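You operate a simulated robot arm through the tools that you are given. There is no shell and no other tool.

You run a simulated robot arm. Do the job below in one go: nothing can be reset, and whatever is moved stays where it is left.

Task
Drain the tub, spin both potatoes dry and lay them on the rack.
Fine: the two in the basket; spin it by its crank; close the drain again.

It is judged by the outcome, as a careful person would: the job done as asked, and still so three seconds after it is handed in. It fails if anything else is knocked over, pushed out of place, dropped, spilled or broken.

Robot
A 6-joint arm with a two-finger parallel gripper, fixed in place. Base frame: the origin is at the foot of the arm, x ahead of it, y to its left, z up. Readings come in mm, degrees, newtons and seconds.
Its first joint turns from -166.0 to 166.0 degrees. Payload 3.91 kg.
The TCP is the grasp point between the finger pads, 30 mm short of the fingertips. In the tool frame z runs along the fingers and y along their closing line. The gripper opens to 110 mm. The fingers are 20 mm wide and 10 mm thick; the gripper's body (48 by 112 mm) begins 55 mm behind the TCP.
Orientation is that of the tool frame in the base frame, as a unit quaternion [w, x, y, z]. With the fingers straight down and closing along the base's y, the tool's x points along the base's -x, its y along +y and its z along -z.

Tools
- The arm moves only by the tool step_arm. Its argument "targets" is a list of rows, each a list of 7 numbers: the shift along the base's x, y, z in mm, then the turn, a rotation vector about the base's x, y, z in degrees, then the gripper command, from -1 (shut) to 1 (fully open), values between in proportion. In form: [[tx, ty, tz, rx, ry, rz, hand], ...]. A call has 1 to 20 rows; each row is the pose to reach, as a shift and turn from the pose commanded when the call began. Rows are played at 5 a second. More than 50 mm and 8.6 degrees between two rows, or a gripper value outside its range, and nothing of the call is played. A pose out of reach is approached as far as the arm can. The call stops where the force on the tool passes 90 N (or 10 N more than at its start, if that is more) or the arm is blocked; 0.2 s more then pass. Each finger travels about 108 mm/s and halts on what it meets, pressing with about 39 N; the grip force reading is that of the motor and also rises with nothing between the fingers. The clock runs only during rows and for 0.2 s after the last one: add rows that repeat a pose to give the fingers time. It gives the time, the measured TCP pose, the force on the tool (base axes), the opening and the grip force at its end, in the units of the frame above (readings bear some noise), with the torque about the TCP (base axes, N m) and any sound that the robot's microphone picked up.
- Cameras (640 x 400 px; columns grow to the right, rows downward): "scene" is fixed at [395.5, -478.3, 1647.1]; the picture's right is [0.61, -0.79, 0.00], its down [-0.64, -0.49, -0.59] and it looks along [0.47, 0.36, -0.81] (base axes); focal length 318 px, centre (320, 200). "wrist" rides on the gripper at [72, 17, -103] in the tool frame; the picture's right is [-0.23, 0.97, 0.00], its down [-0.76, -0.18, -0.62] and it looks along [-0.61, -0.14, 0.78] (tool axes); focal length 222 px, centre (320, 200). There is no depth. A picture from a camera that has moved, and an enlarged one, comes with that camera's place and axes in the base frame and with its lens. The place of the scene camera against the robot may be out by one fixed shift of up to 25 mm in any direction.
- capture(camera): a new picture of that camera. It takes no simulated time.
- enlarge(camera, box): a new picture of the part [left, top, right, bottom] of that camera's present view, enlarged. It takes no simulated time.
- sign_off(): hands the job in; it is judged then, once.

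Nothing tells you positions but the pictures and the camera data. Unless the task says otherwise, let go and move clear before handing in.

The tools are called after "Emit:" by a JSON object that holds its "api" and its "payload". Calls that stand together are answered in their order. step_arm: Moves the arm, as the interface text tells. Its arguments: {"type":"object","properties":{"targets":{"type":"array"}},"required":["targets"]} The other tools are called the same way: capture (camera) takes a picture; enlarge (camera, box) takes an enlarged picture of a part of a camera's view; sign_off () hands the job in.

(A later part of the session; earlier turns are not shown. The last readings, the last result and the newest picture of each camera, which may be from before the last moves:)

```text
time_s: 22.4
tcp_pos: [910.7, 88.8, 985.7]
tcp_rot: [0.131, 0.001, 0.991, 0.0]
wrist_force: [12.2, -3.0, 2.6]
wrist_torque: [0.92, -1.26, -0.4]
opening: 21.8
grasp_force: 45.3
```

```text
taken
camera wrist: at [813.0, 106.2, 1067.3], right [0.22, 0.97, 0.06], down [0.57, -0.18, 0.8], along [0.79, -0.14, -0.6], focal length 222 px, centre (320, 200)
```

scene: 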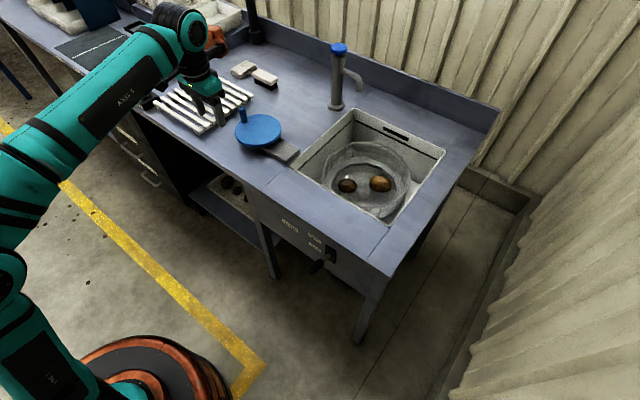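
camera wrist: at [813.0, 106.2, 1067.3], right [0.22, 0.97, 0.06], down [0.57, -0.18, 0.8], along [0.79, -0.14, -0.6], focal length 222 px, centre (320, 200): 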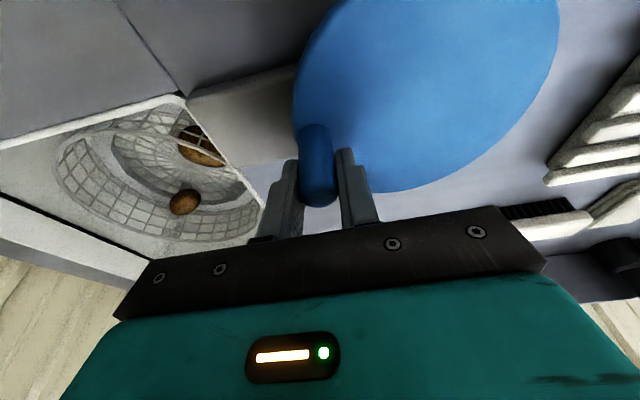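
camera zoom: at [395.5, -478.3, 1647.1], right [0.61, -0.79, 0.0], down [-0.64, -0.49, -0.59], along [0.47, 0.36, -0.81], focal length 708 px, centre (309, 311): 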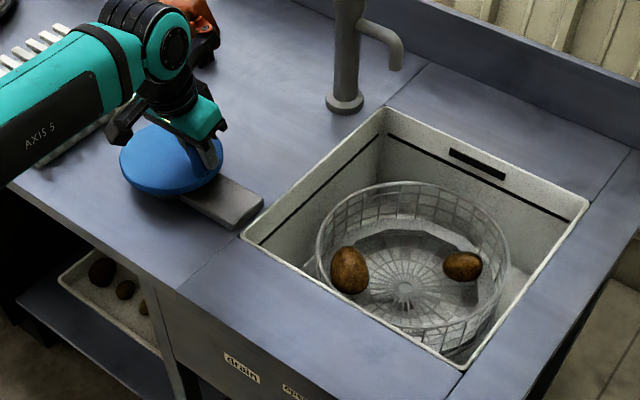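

It turns easily. Now a full faster turn, 30° per row, through the far side where reach is tightest.

Emit:
{"api": "step_arm", "payload": {"targets": [[31, 8.3, 0, 0, 0, 0, -1], [53.7, 31, 0, 0, 0, 0, -1], [62, 62, 0, 0, 0, 0, -1], [53.7, 93, 0, 0, 0, 0, -1], [31, 115.7, 0, 0, 0, 0, -1], [0, 124, 0, 0, 0, 0, -1], [-31, 115.7, 0, 0, 0, 0, -1], [-53.7, 93, 0, 0, 0, 0, -1], [-62, 62, 0, 0, 0, 0, -1], [-53.7, 31, 0, 0, 0, 0, -1], [-31, 8.3, 0, 0, 0, 0, -1], [0, 0, 0, 0, 0, 0, -1]]}}

Emit:
{"api": "enlarge", "payload": {"camera": "scene", "box": [205, 60, 445, 240]}}

Emit:
{"api": "capture", "payload": {"camera": "wrist"}}

```text
time_s: 23.0
tcp_pos: [961.1, 116.2, 985.5]
tcp_rot: [0.133, 0.0, 0.991, -0.003]
wrist_force: [34.8, -28.2, -1.7]
wrist_torque: [0.98, -0.37, 0.21]
opening: 21.9
grasp_force: 45.6
stopped in row 3: the force on the tool passed its limit at 98 N (the readings are from after the stop); the commanded pose is now the measured one
```

```text
2.22 times, centred on (325, 150) of scene
camera zoom: at [395.5, -478.3, 1647.1], right [0.61, -0.79, 0.0], down [-0.64, -0.49, -0.59], along [0.47, 0.36, -0.81], focal length 708 px, centre (309, 311)
```

zoom: 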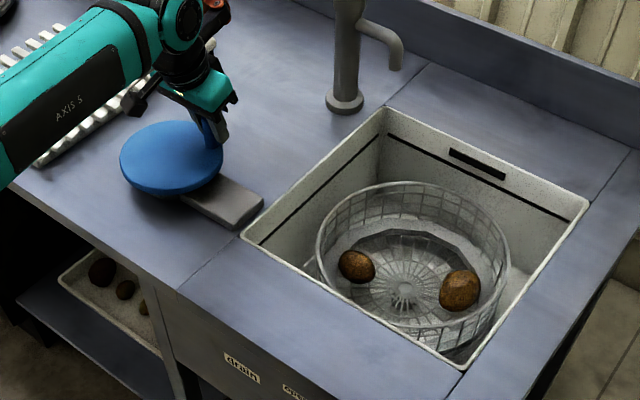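

```text
taken
camera wrist: at [864.3, 133.1, 1065.6], right [0.22, 0.97, 0.06], down [0.57, -0.17, 0.8], along [0.79, -0.14, -0.59], focal length 222 px, centre (320, 200)
```

wrist: 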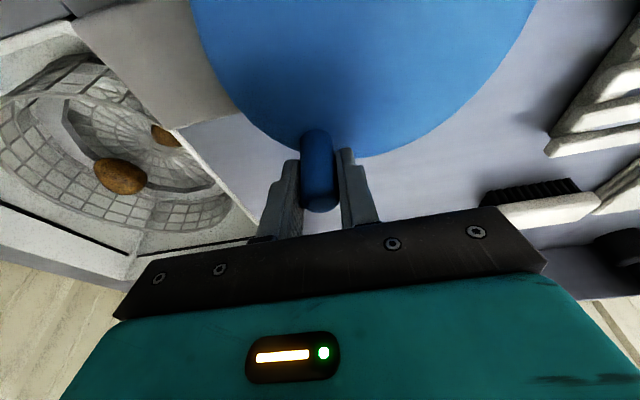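

The call stopped on force because my chords cut inside the knob's rigid circle. I'll go on in finer steps with a slightly refined circle (centre ≈ (909, 150.7), r ≈ 62.5) and watch the radial force.

Emit:
{"api": "step_arm", "payload": {"targets": [[3.6, 6.4, 0, 0, 0, 0, -1], [6.6, 13.1, 0, 0, 0, 0, -1], [9.5, 23.6, 0, 0, 0, 0, -1], [10.4, 34.5, 0, 0, 0, 0, -1]]}}

Emit:
{"api": "capture", "payload": {"camera": "wrist"}}

```text
time_s: 24.0
tcp_pos: [969.6, 150.8, 987.1]
tcp_rot: [0.134, 0.0, 0.991, -0.002]
wrist_force: [11.5, 4.5, -12.3]
wrist_torque: [1.34, 0.75, 0.2]
opening: 21.7
grasp_force: 45.4
```

```text
taken
camera wrist: at [872.5, 169.2, 1067.4], right [0.22, 0.97, 0.06], down [0.57, -0.17, 0.8], along [0.79, -0.14, -0.59], focal length 222 px, centre (320, 200)
```

wrist: 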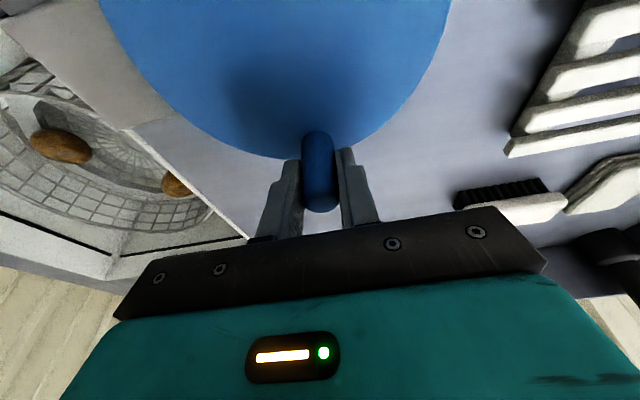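

At the far side the reading shows the arm near its reach limit. I'll ease more outward tilt in while carrying on with 15° steps to the left side.

Emit:
{"api": "step_arm", "payload": {"targets": [[-3.6, 16.1, 0, 0, -2, 0, -1], [-9.8, 31.1, 0, 0, -4, 0, -1], [-19.7, 43.9, 0, 0, -6, 0, -1], [-32.5, 53.8, 0, 0, -8, 0, -1], [-47.5, 60, 0, 0, -10, 0, -1], [-63.5, 62.1, 0, 0, -10, 0, -1]]}}

Emit:
{"api": "enlarge", "payload": {"camera": "scene", "box": [205, 60, 445, 240]}}

```text
time_s: 25.4
tcp_pos: [904.6, 213.1, 987.3]
tcp_rot: [0.219, 0.0, 0.976, -0.002]
wrist_force: [-6.3, 11.5, -4.0]
wrist_torque: [1.44, 0.8, 0.05]
opening: 21.9
grasp_force: 44.9
```

```text
2.22 times, centred on (325, 150) of scene
camera zoom: at [395.5, -478.3, 1647.1], right [0.61, -0.79, 0.0], down [-0.64, -0.49, -0.59], along [0.47, 0.36, -0.81], focal length 708 px, centre (309, 311)
```

zoom: 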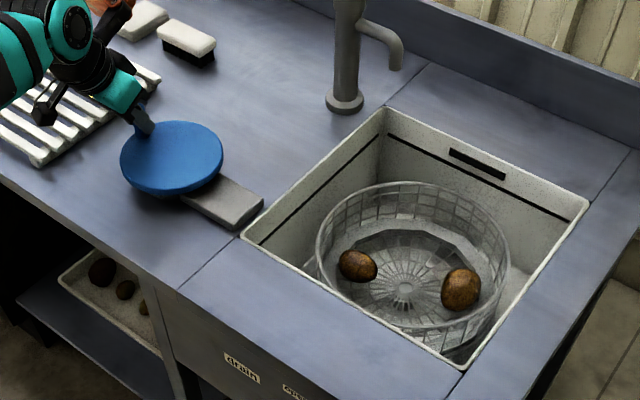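

The basket turns about three times per crank turn and forces are low. Now a full turn at 20° per row.

Emit:
{"api": "step_arm", "payload": {"targets": [[-21.4, -3.3, 0, 0, 0, 0, -1], [-40.2, -14.1, 0, 0, 0, 0, -1], [-54.1, -30.7, 0, 0, 0, 0, -1], [-61.6, -51.1, 0, 0, 0, 0, -1], [-61.6, -72.9, 0, 0, 0, 0, -1], [-54.1, -93.3, 0, 0, 0, 0, -1], [-40.2, -109.9, 0, 0, 0, 0, -1], [-21.4, -120.7, 0, 0, 0, 0, -1], [0, -124.5, 0, 0, 0, 0, -1], [21.4, -120.7, 0, 0, 0, 0, -1], [40.2, -109.9, 0, 0, 0, 0, -1], [54.1, -93.3, 0, 0, 0, 0, -1], [61.6, -72.9, 0, 0, 0, 0, -1], [61.6, -51.1, 0, 0, 0, 0, -1], [54.1, -30.7, 0, 0, 0, 0, -1], [40.2, -14.1, 0, 0, 0, 0, -1], [21.4, -3.3, 0, 0, 0, 0, -1], [0, 0.5, 0, 0, 0, 0, -1]]}}

Emit:
{"api": "enlarge", "payload": {"camera": "scene", "box": [205, 60, 445, 240]}}

Emit:
{"api": "capture", "payload": {"camera": "wrist"}}

```text
time_s: 26.2
tcp_pos: [855.3, 179.2, 989.2]
tcp_rot: [0.219, 0.003, 0.976, -0.001]
wrist_force: [-36.6, 11.0, -3.1]
wrist_torque: [0.81, 0.13, 0.0]
opening: 22.0
grasp_force: 44.9
stopped in row 3: the force on the tool passed its limit at 91 N (the readings are from after the stop); the commanded pose is now the measured one
```

```text
2.22 times, centred on (325, 150) of scene
camera zoom: at [395.5, -478.3, 1647.1], right [0.61, -0.79, 0.0], down [-0.64, -0.49, -0.59], along [0.47, 0.36, -0.81], focal length 708 px, centre (309, 311)
```

zoom: 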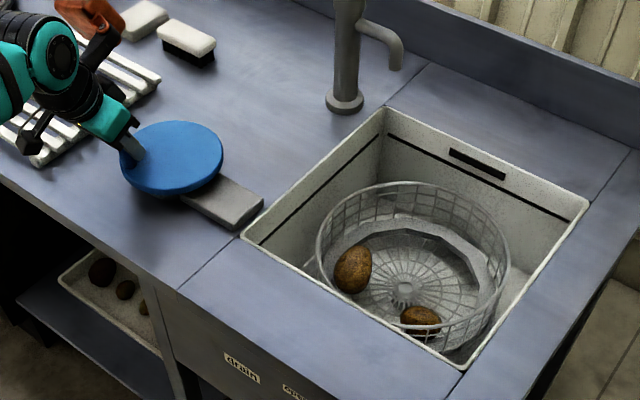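

```text
taken
camera wrist: at [744.7, 198.8, 1052.1], right [0.21, 0.97, 0.09], down [0.42, -0.18, 0.89], along [0.88, -0.15, -0.45], focal length 222 px, centre (320, 200)
```

wrist: 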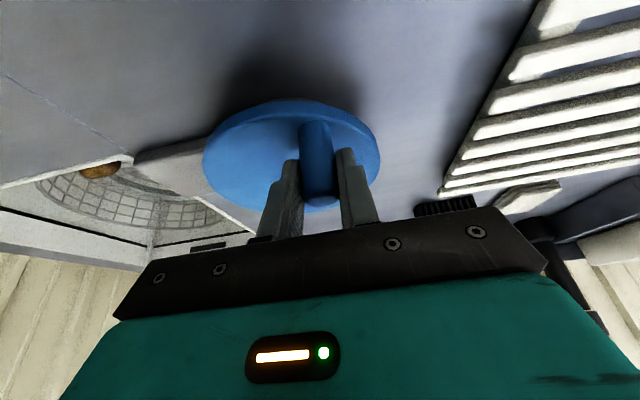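

The force limit tripped again near θ≈150° with an outward pull, so my circle is slightly inside the real one there. I'll step slowly to relieve that and calibrate the circle from the force readings.

Emit:
{"api": "step_arm", "payload": {"targets": [[-2, 0.7, 0, 0, 0, 0, -1], [-6.3, -9.2, 0, 0, 0, 0, -1], [-8.7, -19.8, 0, 0, 0, 0, -1], [-9.3, -28.4, 0, 0, 0, 0, -1], [-9.3, -28.4, 0, 0, 0, 0, -1]]}}

Emit:
{"api": "enlarge", "payload": {"camera": "wrist", "box": [240, 100, 400, 240]}}

Emit:
{"api": "enlarge", "payload": {"camera": "scene", "box": [235, 100, 305, 150]}}

```text
time_s: 27.4
tcp_pos: [846.5, 155.8, 988.2]
tcp_rot: [0.217, 0.001, 0.976, -0.001]
wrist_force: [-26.7, 3.3, 5.5]
wrist_torque: [1.36, 0.26, 0.07]
opening: 21.7
grasp_force: 44.8
```

```text
2.86 times, centred on (320, 170) of wrist
camera zoom: at [736.4, 173.8, 1050.2], right [0.21, 0.97, 0.09], down [0.42, -0.18, 0.89], along [0.88, -0.15, -0.45], focal length 635 px, centre (320, 286)
```

zoom: 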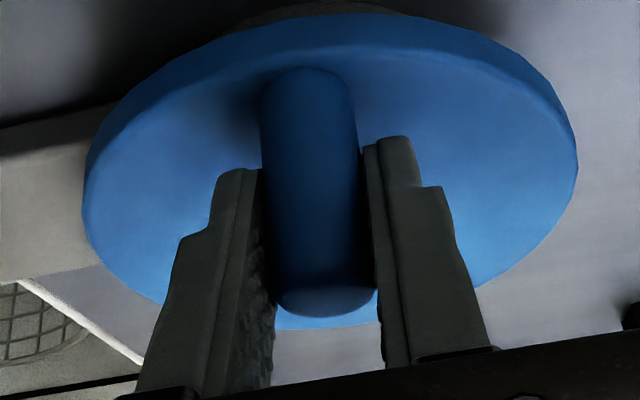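

```text
8.00 times, centred on (270, 125) of scene
camera zoom: at [395.5, -478.3, 1647.1], right [0.61, -0.79, 0.0], down [-0.64, -0.49, -0.59], along [0.47, 0.36, -0.81], focal length 2547 px, centre (720, 800)
```

zoom: 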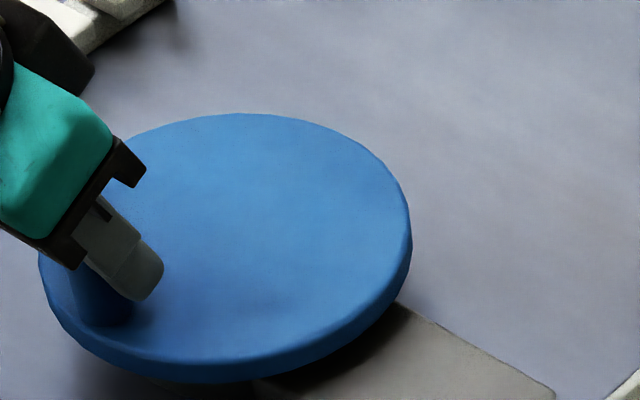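

The reading still shows an outward pull at this point, so the true radius is slightly larger. I'll nudge outward 2 mm and see how the force responds.

Emit:
{"api": "step_arm", "payload": {"targets": [[-1, 0, 0, 0, 0, 0, -1], [-2, 0, 0, 0, 0, 0, -1], [-2, 0, 0, 0, 0, 0, -1]]}}

```text
time_s: 28.2
tcp_pos: [845.3, 154.8, 988.3]
tcp_rot: [0.218, 0.001, 0.976, -0.001]
wrist_force: [-6.1, -0.9, -1.8]
wrist_torque: [1.22, -1.04, -0.05]
opening: 21.7
grasp_force: 45.8
```

The true circle works out as centre ≈ (907.6, 151.3), r ≈ 63, and the geared basket has real inertia, so abrupt starts cost force. I'll now do a nearly full turn with a smooth ramp up and down.

Emit:
{"api": "step_arm", "payload": {"targets": [[-0.1, -3.3, 0, 0, 0, 0, -1], [0.1, -9.9, 0, 0, 0, 0, -1], [1.8, -19.6, 0, 0, 0, 0, -1], [6.4, -32, 0, 0, 0, 0, -1], [15.6, -45.8, 0, 0, 0, 0, -1], [31, -58.4, 0, 0, 0, 0, -1], [52.7, -66.3, 0, 0, 0, 0, -1], [79.2, -65.1, 0, 0, 0, 0, -1], [105.4, -51.1, 0, 0, 0, 0, -1], [122.4, -26.6, 0, 0, 0, 0, -1], [126.4, 2.9, 0, 0, 0, 0, -1], [118.2, 28.2, 0, 0, 0, 0, -1], [103.1, 45.8, 0, 0, 0, 0, -1], [85.9, 55.7, 0, 0, 0, 0, -1], [69.7, 59.5, 0, 0, 0, 0, -1], [56.5, 59.5, 0, 0, 0, 0, -1], [46.8, 57.6, 0, 0, 0, 0, -1], [40.5, 55.5, 0, 0, 0, 0, -1], [37.5, 54.1, 0, 0, 0, 0, -1], [37.5, 54.1, 0, 0, 0, 0, -1]]}}

Emit:
{"api": "enlarge", "payload": {"camera": "scene", "box": [205, 60, 445, 240]}}

Emit:
{"api": "capture", "payload": {"camera": "wrist"}}

```text
time_s: 32.4
tcp_pos: [884.1, 206.6, 987.5]
tcp_rot: [0.219, 0.001, 0.976, -0.001]
wrist_force: [30.7, -56.0, -1.0]
wrist_torque: [0.29, -0.04, 0.31]
opening: 21.8
grasp_force: 44.8
```

```text
2.22 times, centred on (325, 150) of scene
camera zoom: at [395.5, -478.3, 1647.1], right [0.61, -0.79, 0.0], down [-0.64, -0.49, -0.59], along [0.47, 0.36, -0.81], focal length 708 px, centre (309, 311)
```

zoom: 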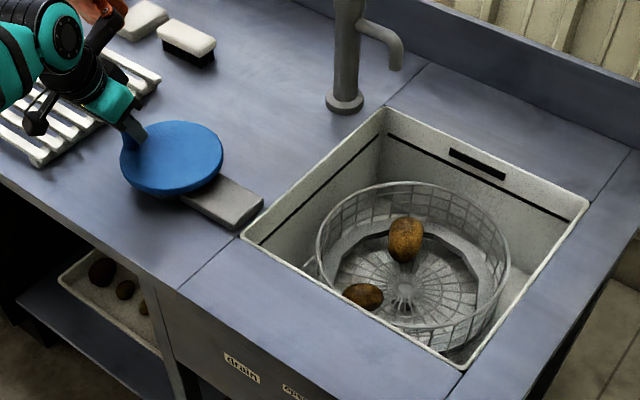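

```text
taken
camera wrist: at [774.6, 225.4, 1049.3], right [0.21, 0.97, 0.1], down [0.42, -0.18, 0.89], along [0.88, -0.15, -0.45], focal length 222 px, centre (320, 200)
```

wrist: 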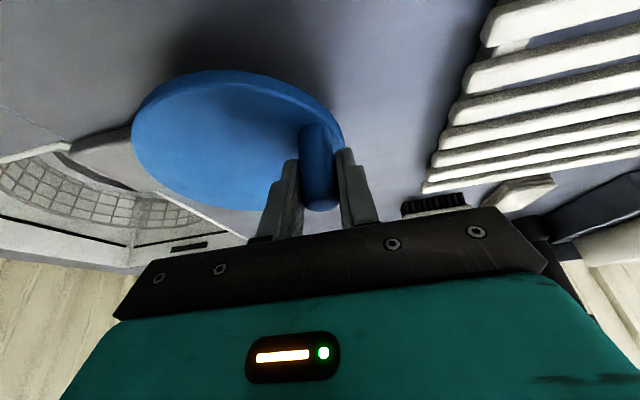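

The faster turn worked but left the tool pulled about 64 N at the end, which suggests the knob slid a few mm along the pads. Before re-gripping, I'll zoom in on the potatoes to see whether they look drier.

Emit:
{"api": "enlarge", "payload": {"camera": "scene", "box": [310, 120, 390, 180]}}

Emit:
{"api": "enlarge", "payload": {"camera": "wrist", "box": [240, 100, 400, 240]}}

```text
6.67 times, centred on (350, 150) of scene
camera zoom: at [395.5, -478.3, 1647.1], right [0.61, -0.79, 0.0], down [-0.64, -0.49, -0.59], along [0.47, 0.36, -0.81], focal length 2123 px, centre (120, 533)
```

zoom: 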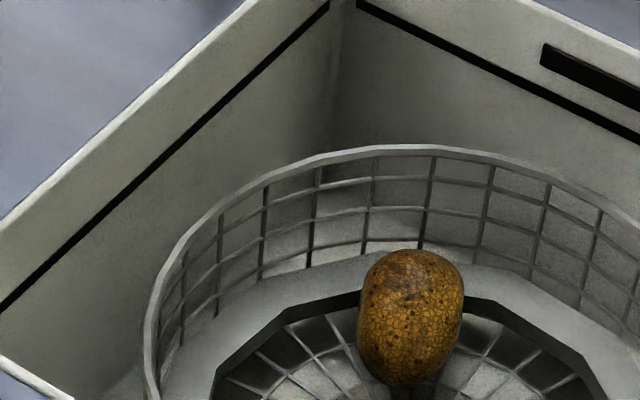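

```text
2.86 times, centred on (320, 170) of wrist
camera zoom: at [774.6, 225.4, 1049.3], right [0.21, 0.97, 0.1], down [0.42, -0.18, 0.89], along [0.88, -0.15, -0.45], focal length 635 px, centre (320, 286)
```

zoom: 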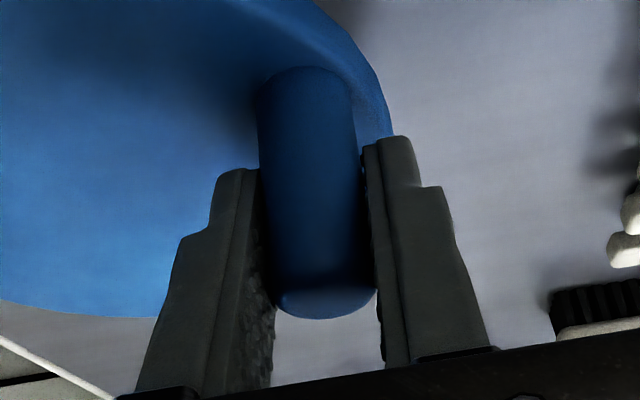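

The knob hasn't visibly slipped in the pads. I'll hold still for a moment to see whether that force is static.

Emit:
{"api": "step_arm", "payload": {"targets": [[0, 0, 0, 0, 0, 0, -1], [0, 0, 0, 0, 0, 0, -1], [0, 0, 0, 0, 0, 0, -1]]}}

```text
time_s: 33.2
tcp_pos: [884.3, 207.3, 986.6]
tcp_rot: [0.218, 0.003, 0.976, -0.001]
wrist_force: [29.5, -54.6, -1.6]
wrist_torque: [0.44, -0.25, 0.24]
opening: 21.7
grasp_force: 44.7
```

The hold shows the force is static, so the real circle is centred nearer (908.2, 150.2) with r ≈ 62.2 in TCP terms. I'll do a full smooth turn with that circle and a slightly faster peak.

Emit:
{"api": "step_arm", "payload": {"targets": [[-3, -3.7, 0, 0, 0, 0, -1], [-10.4, -8.2, 0, 0, 0, 0, -1], [-20.2, -16.8, 0, 0, 0, 0, -1], [-30.2, -31.1, 0, 0, 0, 0, -1], [-36.4, -51.9, 0, 0, 0, 0, -1], [-34, -78, 0, 0, 0, 0, -1], [-18.1, -104, 0, 0, 0, 0, -1], [12.6, -120.8, 0, 0, 0, 0, -1], [51.7, -117, 0, 0, 0, 0, -1], [81.1, -90.7, 0, 0, 0, 0, -1], [89.5, -56.7, 0, 0, 0, 0, -1], [80.8, -27.3, 0, 0, 0, 0, -1], [63.2, -7.9, 0, 0, 0, 0, -1], [43.5, 1.6, 0, 0, 0, 0, -1], [26.2, 3.9, 0, 0, 0, 0, -1], [13.2, 2.4, 0, 0, 0, 0, -1], [4.9, -0.1, 0, 0, 0, 0, -1], [0.9, -1.8, 0, 0, 0, 0, -1], [0.9, -1.8, 0, 0, 0, 0, -1]]}}

Emit:
{"api": "enlarge", "payload": {"camera": "scene", "box": [205, 60, 445, 240]}}

Emit:
{"api": "enlarge", "payload": {"camera": "wrist", "box": [240, 100, 400, 240]}}

```text
time_s: 37.2
tcp_pos: [884.2, 208.7, 987.5]
tcp_rot: [0.218, 0.002, 0.976, -0.002]
wrist_force: [-0.6, -4.5, -7.3]
wrist_torque: [0.92, -0.4, -0.11]
opening: 21.7
grasp_force: 44.8
```

```text
2.22 times, centred on (325, 150) of scene
camera zoom: at [395.5, -478.3, 1647.1], right [0.61, -0.79, 0.0], down [-0.64, -0.49, -0.59], along [0.47, 0.36, -0.81], focal length 708 px, centre (309, 311)
```

zoom: 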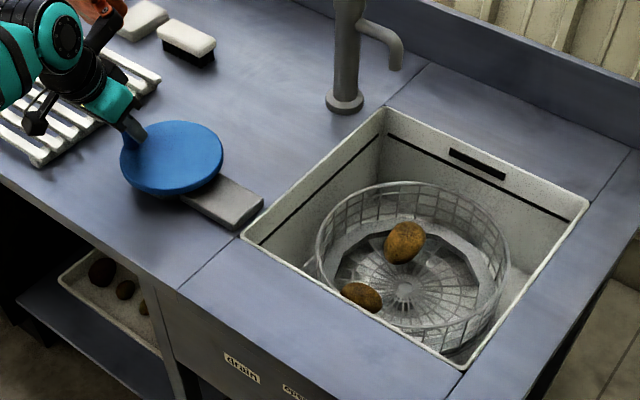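

```text
2.86 times, centred on (320, 170) of wrist
camera zoom: at [774.5, 225.9, 1049.4], right [0.21, 0.97, 0.09], down [0.42, -0.18, 0.89], along [0.88, -0.15, -0.45], focal length 635 px, centre (320, 286)
```

zoom: 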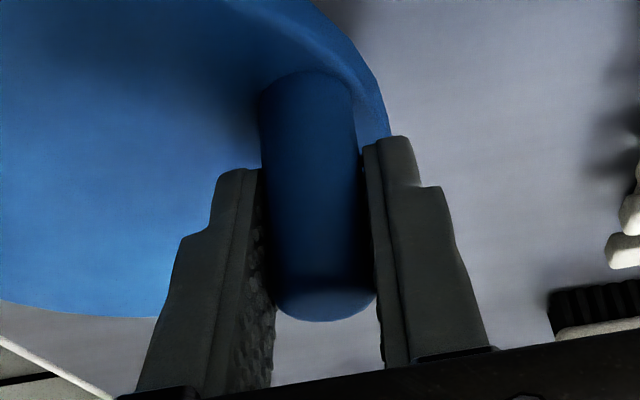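

That full turn ran with almost no residual force, and the potatoes look lighter than before. I'll repeat it and compare the potatoes' look after each turn.

Emit:
{"api": "step_arm", "payload": {"targets": [[-3.9, -1.9, 0, 0, 0, 0, -1], [-11.3, -6.4, 0, 0, 0, 0, -1], [-21.1, -15, 0, 0, 0, 0, -1], [-31.1, -29.3, 0, 0, 0, 0, -1], [-37.3, -50.1, 0, 0, 0, 0, -1], [-34.9, -76.2, 0, 0, 0, 0, -1], [-19, -102.2, 0, 0, 0, 0, -1], [11.7, -119, 0, 0, 0, 0, -1], [50.8, -115.2, 0, 0, 0, 0, -1], [80.2, -88.9, 0, 0, 0, 0, -1], [88.6, -54.9, 0, 0, 0, 0, -1], [79.9, -25.5, 0, 0, 0, 0, -1], [62.3, -6.1, 0, 0, 0, 0, -1], [42.6, 3.4, 0, 0, 0, 0, -1], [25.3, 5.7, 0, 0, 0, 0, -1], [12.3, 4.2, 0, 0, 0, 0, -1], [4, 1.7, 0, 0, 0, 0, -1], [0, 0, 0, 0, 0, 0, -1], [0, 0, 0, 0, 0, 0, -1]]}}

Emit:
{"api": "enlarge", "payload": {"camera": "scene", "box": [310, 130, 410, 205]}}

```text
time_s: 41.2
tcp_pos: [885.5, 206.8, 987.4]
tcp_rot: [0.218, 0.002, 0.976, 0.0]
wrist_force: [20.8, -39.0, -5.7]
wrist_torque: [0.53, 0.32, 0.25]
opening: 21.8
grasp_force: 44.7
```

```text
5.33 times, centred on (360, 168) of scene
camera zoom: at [395.5, -478.3, 1647.1], right [0.61, -0.79, 0.0], down [-0.64, -0.49, -0.59], along [0.47, 0.36, -0.81], focal length 1698 px, centre (107, 373)
```

zoom: 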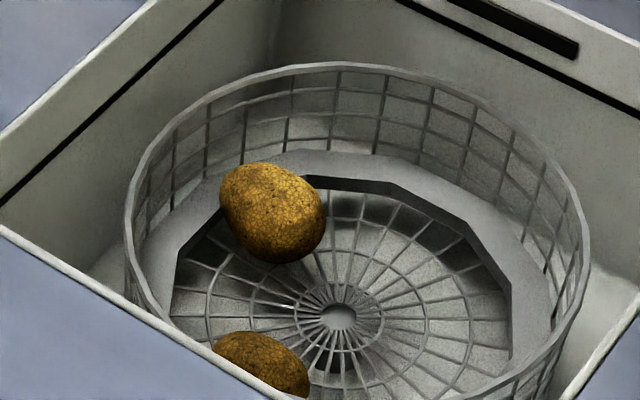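

The potatoes are clearly lighter now (golden-brown). A residual force has crept back in as the knob shifts slightly in the pads, so I'll open briefly, re-centre on the knob, and grip again.

Emit:
{"api": "step_arm", "payload": {"targets": [[0, 0, 0, 0, 0, 0, -0.6], [0, 0, 0, 0, 0, 0, -0.35], [0, 0, 0, 0, 0, 0, -0.35]]}}

Emit:
{"api": "enlarge", "payload": {"camera": "wrist", "box": [240, 100, 400, 240]}}

Emit:
{"api": "enlarge", "payload": {"camera": "scene", "box": [310, 130, 410, 205]}}

```text
time_s: 42.0
tcp_pos: [883.3, 208.7, 989.4]
tcp_rot: [0.218, 0.0, 0.976, -0.001]
wrist_force: [-0.1, -1.2, 0.4]
wrist_torque: [-0.02, 0.04, 0.01]
opening: 35.8
grasp_force: 0.1
```

```text
2.86 times, centred on (320, 170) of wrist
camera zoom: at [774.1, 226.5, 1050.3], right [0.21, 0.97, 0.09], down [0.42, -0.18, 0.89], along [0.88, -0.15, -0.45], focal length 635 px, centre (320, 286)
```

zoom: 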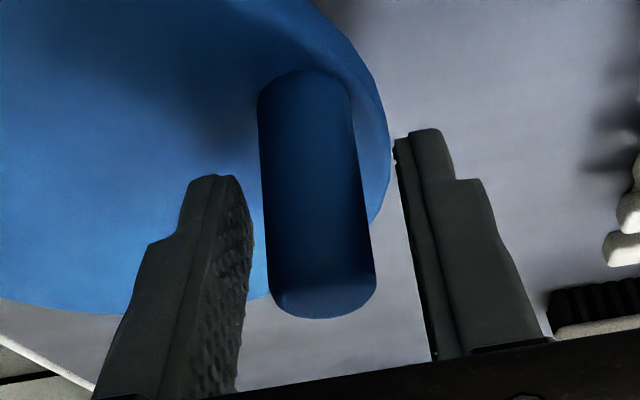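

```text
5.33 times, centred on (360, 168) of scene
camera zoom: at [395.5, -478.3, 1647.1], right [0.61, -0.79, 0.0], down [-0.64, -0.49, -0.59], along [0.47, 0.36, -0.81], focal length 1698 px, centre (107, 373)
```

zoom: 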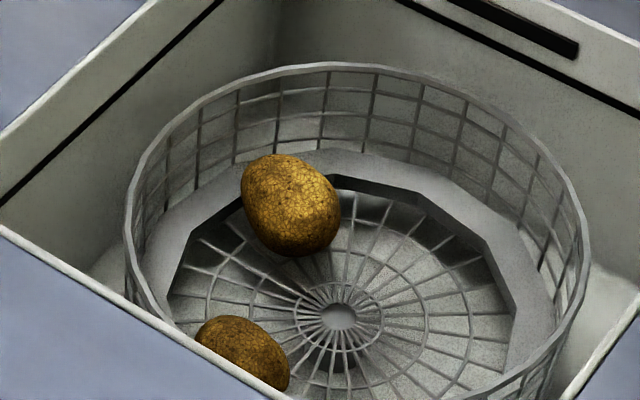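

Free of force, the knob sits a few mm toward −x and −y of the finger centre. I'll shift onto it and close again.

Emit:
{"api": "step_arm", "payload": {"targets": [[-5.3, -3, -2, 0, 0, 0, -0.35], [-5.3, -3, -2, 0, 0, 0, -0.6], [-5.3, -3, -2, 0, 0, 0, -1], [-5.3, -3, -2, 0, 0, 0, -1]]}}

Emit:
{"api": "enlarge", "payload": {"camera": "wrist", "box": [240, 100, 400, 240]}}

```text
time_s: 43.0
tcp_pos: [877.8, 206.9, 984.9]
tcp_rot: [0.218, 0.0, 0.976, -0.001]
wrist_force: [-3.0, 19.3, 0.1]
wrist_torque: [1.23, 0.7, 0.43]
opening: 21.9
grasp_force: 44.6
```

```text
2.86 times, centred on (320, 170) of wrist
camera zoom: at [768.1, 225.7, 1047.6], right [0.21, 0.97, 0.09], down [0.42, -0.18, 0.89], along [0.88, -0.14, -0.45], focal length 635 px, centre (320, 286)
```

zoom: 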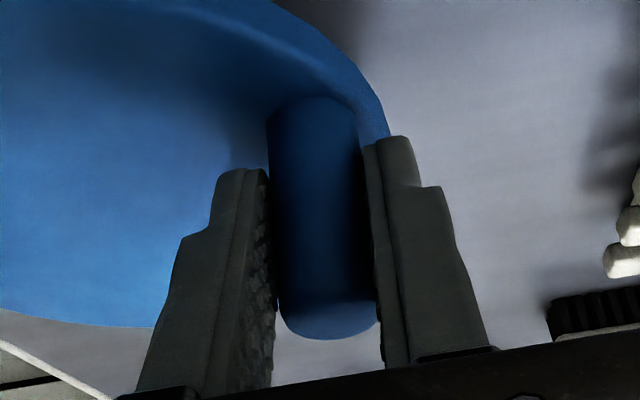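

Re-gripped. I'll go slowly to the near side (θ=180°) and read the force, to pin the circle in this new grip.

Emit:
{"api": "step_arm", "payload": {"targets": [[-3.1, 0, 0, 0, 0, 0, -1], [-9.5, -4, 0, 0, 0, 0, -1], [-18.5, -11.8, 0, 0, 0, 0, -1], [-27, -23, 0, 0, 0, 0, -1], [-32.5, -34.9, 0, 0, 0, 0, -1], [-34.8, -44.3, 0, 0, 0, 0, -1], [-35.6, -50.8, 0, 0, 0, 0, -1], [-35.7, -54.7, 0, 0, 0, 0, -1], [-35.7, -54.7, 0, 0, 0, 0, -1]]}}

```text
time_s: 45.0
tcp_pos: [843.0, 152.5, 985.4]
tcp_rot: [0.217, 0.001, 0.976, -0.001]
wrist_force: [16.9, -0.2, 6.0]
wrist_torque: [0.93, -0.61, -0.07]
opening: 21.6
grasp_force: 44.8
```

The radial error here is under 1 mm. Same check toward the right side (θ=270°).

Emit:
{"api": "step_arm", "payload": {"targets": [[1.4, -3.3, 0, 0, 0, 0, -1], [2.2, -10.8, 0, 0, 0, 0, -1], [5.4, -22.3, 0, 0, 0, 0, -1], [12.5, -35.7, 0, 0, 0, 0, -1], [23.5, -47.6, 0, 0, 0, 0, -1], [36.2, -55.9, 0, 0, 0, 0, -1], [47.4, -60.1, 0, 0, 0, 0, -1], [55.9, -61.7, 0, 0, 0, 0, -1], [60.2, -62.1, 0, 0, 0, 0, -1], [63.5, -62.2, 0, 0, 0, 0, -1], [63.5, -62.2, 0, 0, 0, 0, -1]]}}

```text
time_s: 47.4
tcp_pos: [907.0, 88.6, 985.2]
tcp_rot: [0.218, 0.002, 0.976, -0.002]
wrist_force: [-2.6, 2.8, -3.5]
wrist_torque: [0.98, 0.18, 0.17]
opening: 22.0
grasp_force: 45.0
```

The circle is right: nearly zero force. Another full, faster turn from here.

Emit:
{"api": "step_arm", "payload": {"targets": [[4.3, 0.1, 0, 0, 0, 0, -1], [13, 1.3, 0, 0, 0, 0, -1], [25.4, 5.2, 0, 0, 0, 0, -1], [40.2, 14.2, 0, 0, 0, 0, -1], [54.4, 30.8, 0, 0, 0, 0, -1], [62.7, 55.6, 0, 0, 0, 0, -1], [58.6, 85.9, 0, 0, 0, 0, -1], [37.3, 113.6, 0, 0, 0, 0, -1], [0, 125.9, 0, 0, 0, 0, -1], [-37.4, 113.7, 0, 0, 0, 0, -1], [-58.9, 86, 0, 0, 0, 0, -1], [-62.9, 55.6, 0, 0, 0, 0, -1], [-54.6, 30.7, 0, 0, 0, 0, -1], [-40.4, 14.1, 0, 0, 0, 0, -1], [-25.5, 5, 0, 0, 0, 0, -1], [-13, 1.2, 0, 0, 0, 0, -1], [-4.3, 0, 0, 0, 0, 0, -1], [0, 0, 0, 0, 0, 0, -1], [0, 0, 0, 0, 0, 0, -1]]}}

Emit:
{"api": "enlarge", "payload": {"camera": "scene", "box": [310, 130, 410, 205]}}

```text
time_s: 51.4
tcp_pos: [905.9, 89.4, 986.0]
tcp_rot: [0.217, 0.002, 0.976, -0.001]
wrist_force: [-3.8, -9.4, -0.4]
wrist_torque: [0.64, 1.18, 0.23]
opening: 21.9
grasp_force: 44.8
```

```text
5.33 times, centred on (360, 168) of scene
camera zoom: at [395.5, -478.3, 1647.1], right [0.61, -0.79, 0.0], down [-0.64, -0.49, -0.59], along [0.47, 0.36, -0.81], focal length 1698 px, centre (107, 373)
```

zoom: 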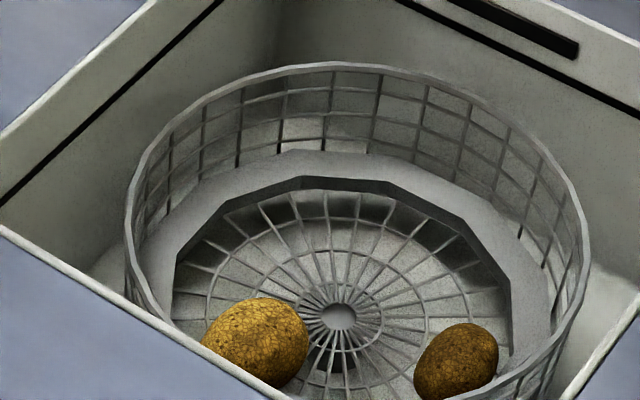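

Good, and no residual force. Repeating the same turn to keep drying.

Emit:
{"api": "step_arm", "payload": {"targets": [[4.3, 0.1, 0, 0, 0, 0, -1], [13, 1.3, 0, 0, 0, 0, -1], [25.4, 5.2, 0, 0, 0, 0, -1], [40.2, 14.2, 0, 0, 0, 0, -1], [54.4, 30.8, 0, 0, 0, 0, -1], [62.7, 55.6, 0, 0, 0, 0, -1], [58.6, 85.9, 0, 0, 0, 0, -1], [37.3, 113.6, 0, 0, 0, 0, -1], [0, 125.9, 0, 0, 0, 0, -1], [-37.4, 113.7, 0, 0, 0, 0, -1], [-58.9, 86, 0, 0, 0, 0, -1], [-62.9, 55.6, 0, 0, 0, 0, -1], [-54.6, 30.7, 0, 0, 0, 0, -1], [-40.4, 14.1, 0, 0, 0, 0, -1], [-25.5, 5, 0, 0, 0, 0, -1], [-13, 1.2, 0, 0, 0, 0, -1], [-4.3, 0, 0, 0, 0, 0, -1], [0, 0, 0, 0, 0, 0, -1], [0, 0, 0, 0, 0, 0, -1]]}}

Emit:
{"api": "enlarge", "payload": {"camera": "scene", "box": [310, 130, 410, 205]}}

```text
time_s: 55.4
tcp_pos: [907.8, 88.8, 986.4]
tcp_rot: [0.218, 0.002, 0.976, -0.001]
wrist_force: [-4.3, -5.1, 6.9]
wrist_torque: [0.69, 1.08, 0.21]
opening: 21.6
grasp_force: 44.8
```

```text
5.33 times, centred on (360, 168) of scene
camera zoom: at [395.5, -478.3, 1647.1], right [0.61, -0.79, 0.0], down [-0.64, -0.49, -0.59], along [0.47, 0.36, -0.81], focal length 1698 px, centre (107, 373)
```

zoom: 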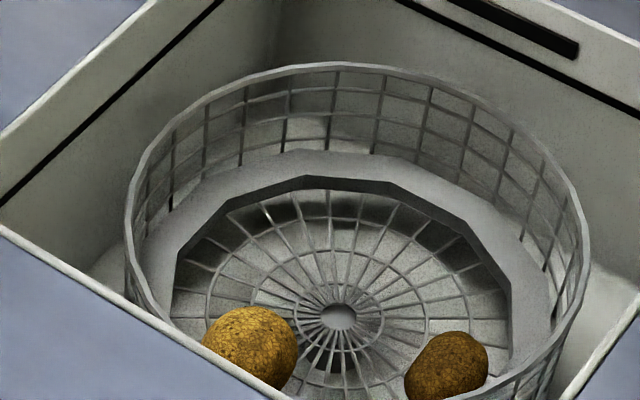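

Still getting slightly lighter. Another turn.

Emit:
{"api": "step_arm", "payload": {"targets": [[4.3, 0.1, 0, 0, 0, 0, -1], [13, 1.3, 0, 0, 0, 0, -1], [25.4, 5.2, 0, 0, 0, 0, -1], [40.2, 14.2, 0, 0, 0, 0, -1], [54.4, 30.8, 0, 0, 0, 0, -1], [62.7, 55.6, 0, 0, 0, 0, -1], [58.6, 85.9, 0, 0, 0, 0, -1], [37.3, 113.6, 0, 0, 0, 0, -1], [0, 125.9, 0, 0, 0, 0, -1], [-37.4, 113.7, 0, 0, 0, 0, -1], [-58.9, 86, 0, 0, 0, 0, -1], [-62.9, 55.6, 0, 0, 0, 0, -1], [-54.6, 30.7, 0, 0, 0, 0, -1], [-40.4, 14.1, 0, 0, 0, 0, -1], [-25.5, 5, 0, 0, 0, 0, -1], [-13, 1.2, 0, 0, 0, 0, -1], [-4.3, 0, 0, 0, 0, 0, -1], [0, 0, 0, 0, 0, 0, -1], [0, 0, 0, 0, 0, 0, -1]]}}

Emit:
{"api": "enlarge", "payload": {"camera": "scene", "box": [310, 130, 410, 205]}}

```text
time_s: 59.4
tcp_pos: [906.3, 89.3, 986.1]
tcp_rot: [0.219, 0.001, 0.976, -0.001]
wrist_force: [-4.7, -6.6, 5.5]
wrist_torque: [0.63, 0.92, 0.21]
opening: 21.5
grasp_force: 45.1
```

```text
5.33 times, centred on (360, 168) of scene
camera zoom: at [395.5, -478.3, 1647.1], right [0.61, -0.79, 0.0], down [-0.64, -0.49, -0.59], along [0.47, 0.36, -0.81], focal length 1698 px, centre (107, 373)
```

zoom: 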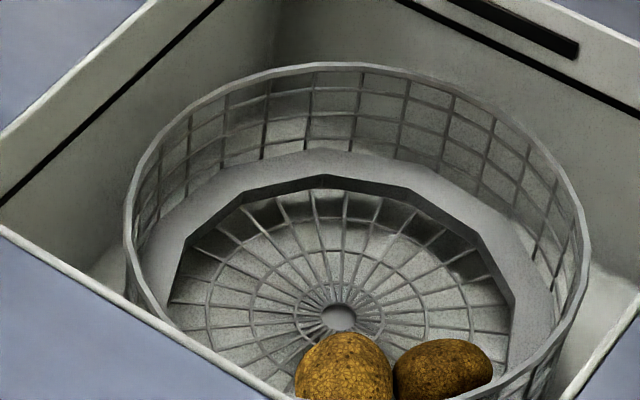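

The potatoes have rolled together and look similar to the last turn. I'll give two more turns to be sure they're dry.

Emit:
{"api": "step_arm", "payload": {"targets": [[4.3, 0.1, 0, 0, 0, 0, -1], [13, 1.3, 0, 0, 0, 0, -1], [25.4, 5.2, 0, 0, 0, 0, -1], [40.2, 14.2, 0, 0, 0, 0, -1], [54.4, 30.8, 0, 0, 0, 0, -1], [62.7, 55.6, 0, 0, 0, 0, -1], [58.6, 85.9, 0, 0, 0, 0, -1], [37.3, 113.6, 0, 0, 0, 0, -1], [0, 125.9, 0, 0, 0, 0, -1], [-37.4, 113.7, 0, 0, 0, 0, -1], [-58.9, 86, 0, 0, 0, 0, -1], [-62.9, 55.6, 0, 0, 0, 0, -1], [-54.6, 30.7, 0, 0, 0, 0, -1], [-40.4, 14.1, 0, 0, 0, 0, -1], [-25.5, 5, 0, 0, 0, 0, -1], [-13, 1.2, 0, 0, 0, 0, -1], [-4.3, 0, 0, 0, 0, 0, -1], [0, 0, 0, 0, 0, 0, -1], [0, 0, 0, 0, 0, 0, -1]]}}

Emit:
{"api": "enlarge", "payload": {"camera": "scene", "box": [310, 130, 410, 205]}}

```text
time_s: 63.4
tcp_pos: [906.8, 88.6, 985.9]
tcp_rot: [0.219, 0.001, 0.976, 0.0]
wrist_force: [0.8, -1.4, 10.9]
wrist_torque: [0.8, -0.11, -0.05]
opening: 21.7
grasp_force: 45.2
```

```text
5.33 times, centred on (360, 168) of scene
camera zoom: at [395.5, -478.3, 1647.1], right [0.61, -0.79, 0.0], down [-0.64, -0.49, -0.59], along [0.47, 0.36, -0.81], focal length 1698 px, centre (107, 373)
```

zoom: 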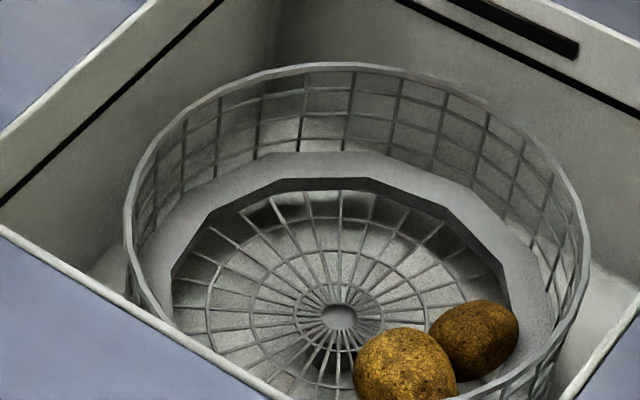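

Colour looks settled now, but one more turn costs nothing; then I'll park the basket so the potatoes sit on the side nearest the robot.

Emit:
{"api": "step_arm", "payload": {"targets": [[4.3, 0.1, 0, 0, 0, 0, -1], [13, 1.3, 0, 0, 0, 0, -1], [25.4, 5.2, 0, 0, 0, 0, -1], [40.2, 14.2, 0, 0, 0, 0, -1], [54.4, 30.8, 0, 0, 0, 0, -1], [62.7, 55.6, 0, 0, 0, 0, -1], [58.6, 85.9, 0, 0, 0, 0, -1], [37.3, 113.6, 0, 0, 0, 0, -1], [0, 125.9, 0, 0, 0, 0, -1], [-37.4, 113.7, 0, 0, 0, 0, -1], [-58.9, 86, 0, 0, 0, 0, -1], [-62.9, 55.6, 0, 0, 0, 0, -1], [-54.6, 30.7, 0, 0, 0, 0, -1], [-40.4, 14.1, 0, 0, 0, 0, -1], [-25.5, 5, 0, 0, 0, 0, -1], [-13, 1.2, 0, 0, 0, 0, -1], [-4.3, 0, 0, 0, 0, 0, -1], [0, 0, 0, 0, 0, 0, -1], [0, 0, 0, 0, 0, 0, -1]]}}

Emit:
{"api": "enlarge", "payload": {"camera": "scene", "box": [310, 130, 410, 205]}}

Emit:
{"api": "capture", "payload": {"camera": "scene"}}

```text
time_s: 67.4
tcp_pos: [906.6, 88.0, 986.6]
tcp_rot: [0.219, 0.001, 0.976, -0.002]
wrist_force: [-3.4, -6.0, 8.2]
wrist_torque: [0.77, 0.86, 0.16]
opening: 21.7
grasp_force: 45.0
```

```text
5.33 times, centred on (360, 168) of scene
camera zoom: at [395.5, -478.3, 1647.1], right [0.61, -0.79, 0.0], down [-0.64, -0.49, -0.59], along [0.47, 0.36, -0.81], focal length 1698 px, centre (107, 373)
```

zoom: 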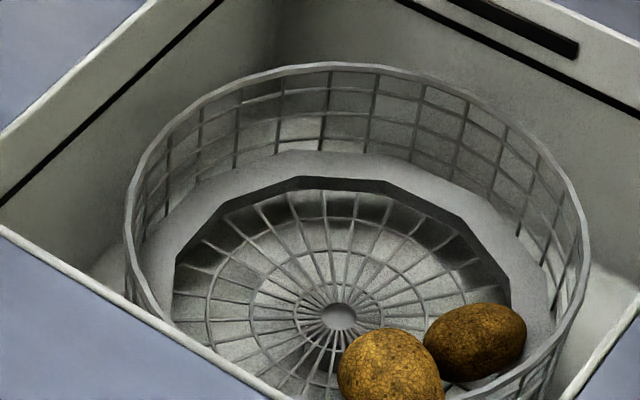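

```text
taken
```

scene: 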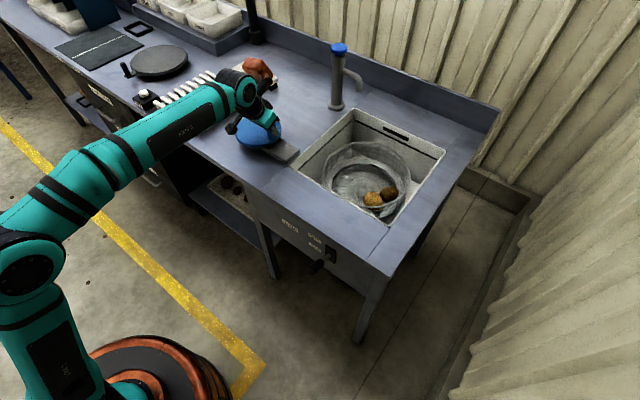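

The potatoes look matte and golden, about eight crank turns in total. Now I'll slowly back the crank about 28° so the basket brings both potatoes to the near side.

Emit:
{"api": "step_arm", "payload": {"targets": [[-2.2, 0, 0, 0, 0, 0, -1], [-6.5, 0.3, 0, 0, 0, 0, -1], [-11.9, 1.1, 0, 0, 0, 0, -1], [-18.2, 2.7, 0, 0, 0, 0, -1], [-23.3, 4.5, 0, 0, 0, 0, -1], [-27.3, 6.3, 0, 0, 0, 0, -1], [-29.7, 7.5, 0, 0, 0, 0, -1], [-29.7, 7.5, 0, 0, 0, 0, -1]]}}

Emit:
{"api": "enlarge", "payload": {"camera": "scene", "box": [290, 120, 430, 225]}}

```text
time_s: 69.2
tcp_pos: [875.6, 96.6, 985.6]
tcp_rot: [0.218, 0.0, 0.976, 0.0]
wrist_force: [-1.3, -2.9, 10.5]
wrist_torque: [0.94, 0.35, -0.02]
opening: 21.7
grasp_force: 44.7
```

```text
3.81 times, centred on (360, 172) of scene
camera zoom: at [395.5, -478.3, 1647.1], right [0.61, -0.79, 0.0], down [-0.64, -0.49, -0.59], along [0.47, 0.36, -0.81], focal length 1213 px, centre (168, 305)
```

zoom: 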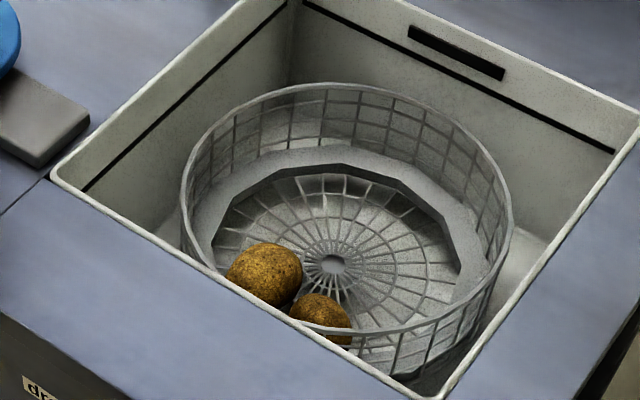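

Both potatoes are at the near side of the basket. I'll release the knob, rise clear, and go look into the tub with the wrist camera.

Emit:
{"api": "step_arm", "payload": {"targets": [[0, 0, 0, 0, 0, 0, -0.6], [0, 0, 0, 0, 0, 0, -0.3], [0, 0, 0, 0, 0, 0, -0.2], [-3, 0, 20, 0, 0, 0, -0.2], [-6, 0, 50, 0, 0, 0, -0.2], [-10, 0, 90, 0, 2, 0, 0.2], [-14, -20, 130, 0, 9, 0, 1], [-18, -50, 160, 0, 16, 0, 1], [-20, -90, 180, 0, 23, 0, 1], [-20, -130, 190, 0, 25, 0, 1], [-20, -170, 190, 0, 25, 0, 1], [-20, -210, 190, 0, 25, 0, 1], [-20, -240, 190, 0, 25, 0, 1]]}}

Emit:
{"api": "capture", "payload": {"camera": "wrist"}}

Emit:
{"api": "capture", "payload": {"camera": "scene"}}

```text
time_s: 72.0
tcp_pos: [856.1, -141.9, 1175.5]
tcp_rot: [0.002, 0.0, 1.0, -0.002]
wrist_force: [-0.2, 0.5, -0.3]
wrist_torque: [-0.02, 0.01, 0.0]
opening: 110.2
grasp_force: 0.1
```

```text
taken
camera wrist: at [783.8, -124.4, 1278.8], right [0.23, 0.97, 0.0], down [0.76, -0.18, 0.63], along [0.61, -0.14, -0.78], focal length 222 px, centre (320, 200)
```

wrist: 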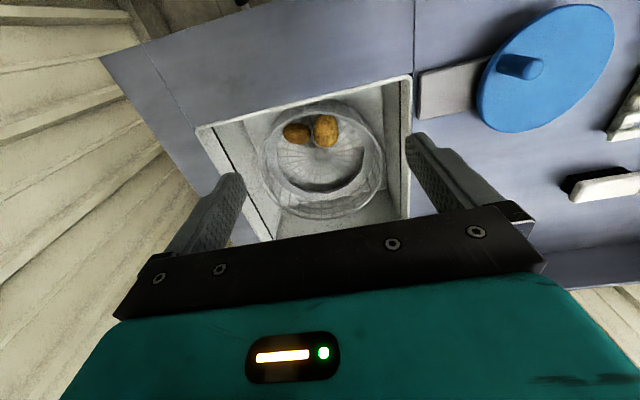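

```text
taken
```

scene: 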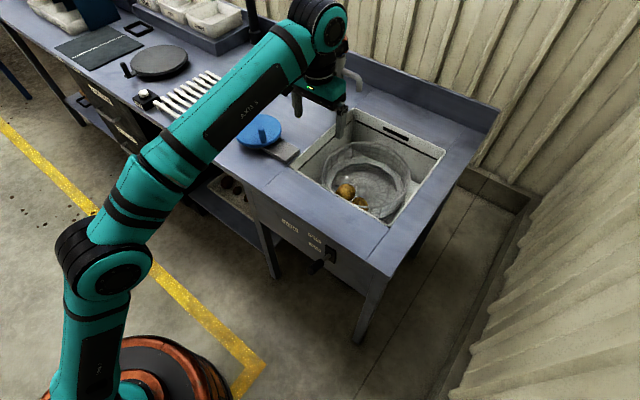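

I see the tub, basket and both potatoes from above. I'll zoom for measurement, then take a second view from lower.

Emit:
{"api": "enlarge", "payload": {"camera": "wrist", "box": [190, 60, 430, 240]}}

Emit:
{"api": "step_arm", "payload": {"targets": [[20, 0, -35, 0, 0, 0, 1], [40, 0, -70, 0, 0, 0, 1], [60, 0, -100, 0, 0, 0, 1]]}}

Emit:
{"api": "capture", "payload": {"camera": "wrist"}}

Emit:
{"api": "enlarge", "payload": {"camera": "wrist", "box": [190, 40, 430, 220]}}

```text
2.22 times, centred on (310, 150) of wrist
camera zoom: at [783.8, -124.4, 1278.8], right [0.23, 0.97, 0.0], down [0.76, -0.18, 0.63], along [0.61, -0.14, -0.78], focal length 494 px, centre (342, 311)
```

zoom: 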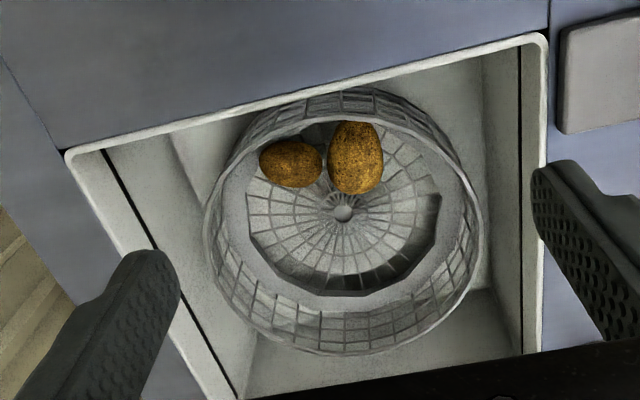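

```text
time_s: 72.8
tcp_pos: [917.5, -144.5, 1077.1]
tcp_rot: [0.002, 0.0, 1.0, -0.001]
wrist_force: [-0.5, -0.3, 0.8]
wrist_torque: [0.03, -0.04, 0.04]
opening: 110.0
grasp_force: 0.1
```

```text
taken
camera wrist: at [843.6, -125.7, 1178.7], right [0.23, 0.97, 0.0], down [0.76, -0.18, 0.63], along [0.61, -0.14, -0.78], focal length 222 px, centre (320, 200)
```

wrist: 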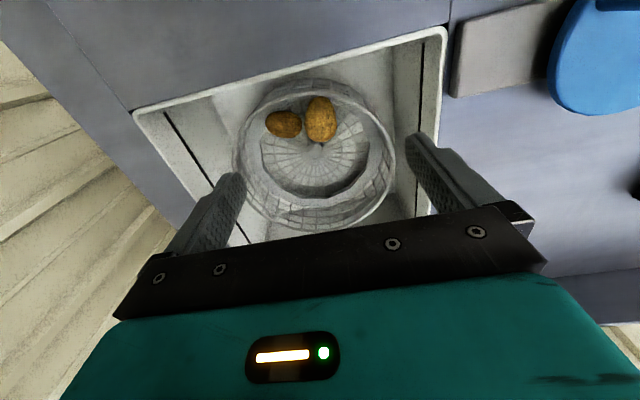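

```text
2.22 times, centred on (310, 130) of wrist
camera zoom: at [843.6, -125.7, 1178.7], right [0.23, 0.97, 0.0], down [0.76, -0.18, 0.63], along [0.61, -0.14, -0.78], focal length 494 px, centre (342, 356)
```

zoom: 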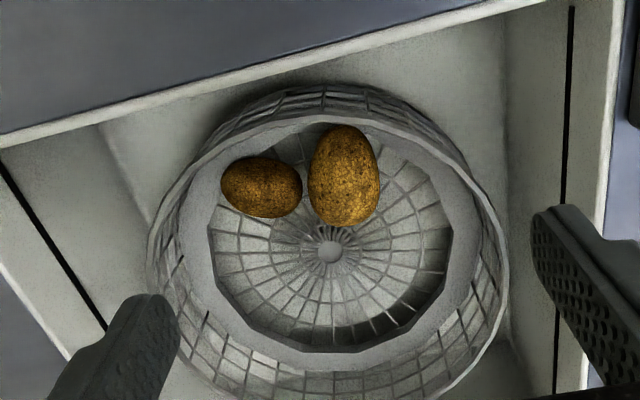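

The basket floor (hub) is near (1060, −187, 735), with the larger potato near (982, −156) and the smaller near (975, −227). For good stereo I'll take views from two places separated sideways.

Emit:
{"api": "step_arm", "payload": {"targets": [[0, 40, 0, 0, 0, 0, 1], [0, 75, 0, 0, 0, 0, 1]]}}

Emit:
{"api": "enlarge", "payload": {"camera": "wrist", "box": [170, 20, 410, 200]}}

Emit:
{"api": "step_arm", "payload": {"targets": [[0, -40, 0, 0, 0, 0, 1], [0, -80, 0, 0, 0, 0, 1], [0, -120, 0, 0, 0, 0, 1], [0, -160, 0, 0, 0, 0, 1]]}}

Emit:
{"api": "enlarge", "payload": {"camera": "wrist", "box": [210, 40, 450, 220]}}

```text
time_s: 73.4
tcp_pos: [918.8, -69.0, 1075.0]
tcp_rot: [0.002, 0.001, 1.0, -0.001]
wrist_force: [0.0, 0.5, -0.5]
wrist_torque: [0.06, 0.0, -0.01]
opening: 110.0
grasp_force: 0.1
```

```text
2.22 times, centred on (290, 110) of wrist
camera zoom: at [844.7, -51.6, 1178.2], right [0.23, 0.97, 0.0], down [0.76, -0.18, 0.63], along [0.61, -0.15, -0.78], focal length 494 px, centre (387, 400)
```

zoom: 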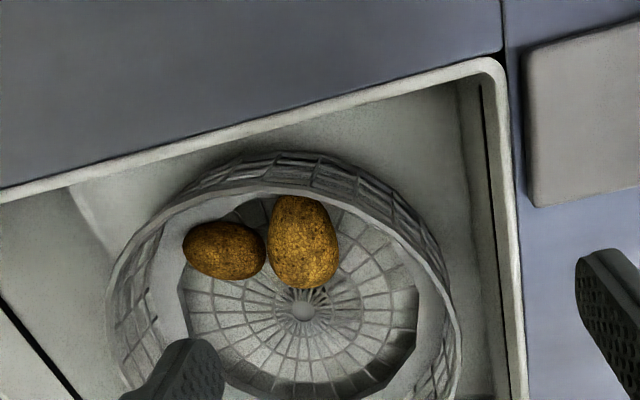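

```text
time_s: 74.4
tcp_pos: [917.3, -227.7, 1077.5]
tcp_rot: [0.002, 0.0, 1.0, -0.001]
wrist_force: [0.1, 0.5, 0.3]
wrist_torque: [-0.07, -0.03, 0.02]
opening: 109.9
grasp_force: 0.0
```

```text
2.22 times, centred on (330, 130) of wrist
camera zoom: at [844.0, -209.0, 1180.0], right [0.23, 0.97, 0.0], down [0.76, -0.18, 0.63], along [0.61, -0.14, -0.78], focal length 494 px, centre (298, 356)
```

zoom: 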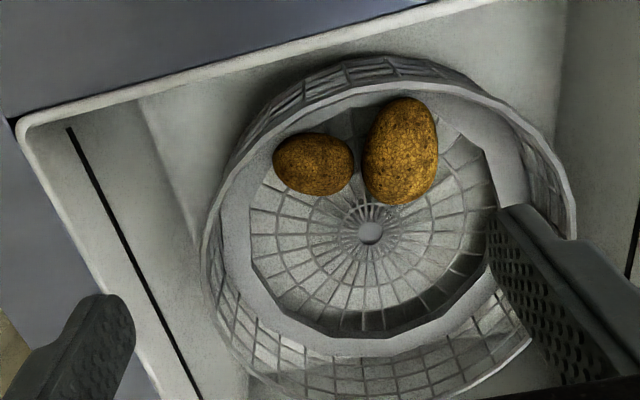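

Stereo gives the larger potato at about (980, −156, 766) lying radially, and the smaller at (974, −227, 764); near the front wall my wrist camera would hit the tub rim. I'll turn the basket about 35° with the crank so the larger one is in a roomier spot, so I go back over the knob first.

Emit:
{"api": "step_arm", "payload": {"targets": [[-5, 40, 10, 0, -3, 0, 1], [-10, 81, 20, 0, -6, 0, 0.8], [-15, 122, 20, 0, -9, 0, 0.6], [-20, 163, 20, 0, -12, 0, 0.4], [-25, 204, 20, 0, -15, 0, 0.2], [-30, 245, 20, 0, -18, 0, 0.1], [-35, 286, 15, 0, -22, 0, 0.1], [-40, 325, 10, 0, -25, 0, 0.1], [-40, 325, 10, 0, -25, 0, 0.1]]}}

Emit:
{"api": "capture", "payload": {"camera": "wrist"}}

```text
time_s: 76.4
tcp_pos: [878.9, 97.2, 1085.3]
tcp_rot: [0.218, 0.001, 0.976, -0.002]
wrist_force: [0.3, -0.2, -0.5]
wrist_torque: [0.0, 0.0, -0.01]
opening: 60.4
grasp_force: 0.1
```

```text
taken
camera wrist: at [767.5, 115.1, 1147.9], right [0.21, 0.97, 0.09], down [0.42, -0.18, 0.89], along [0.88, -0.14, -0.45], focal length 222 px, centre (320, 200)
```

wrist: 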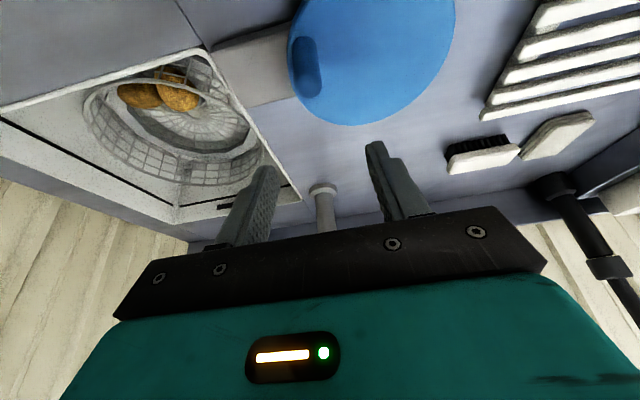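

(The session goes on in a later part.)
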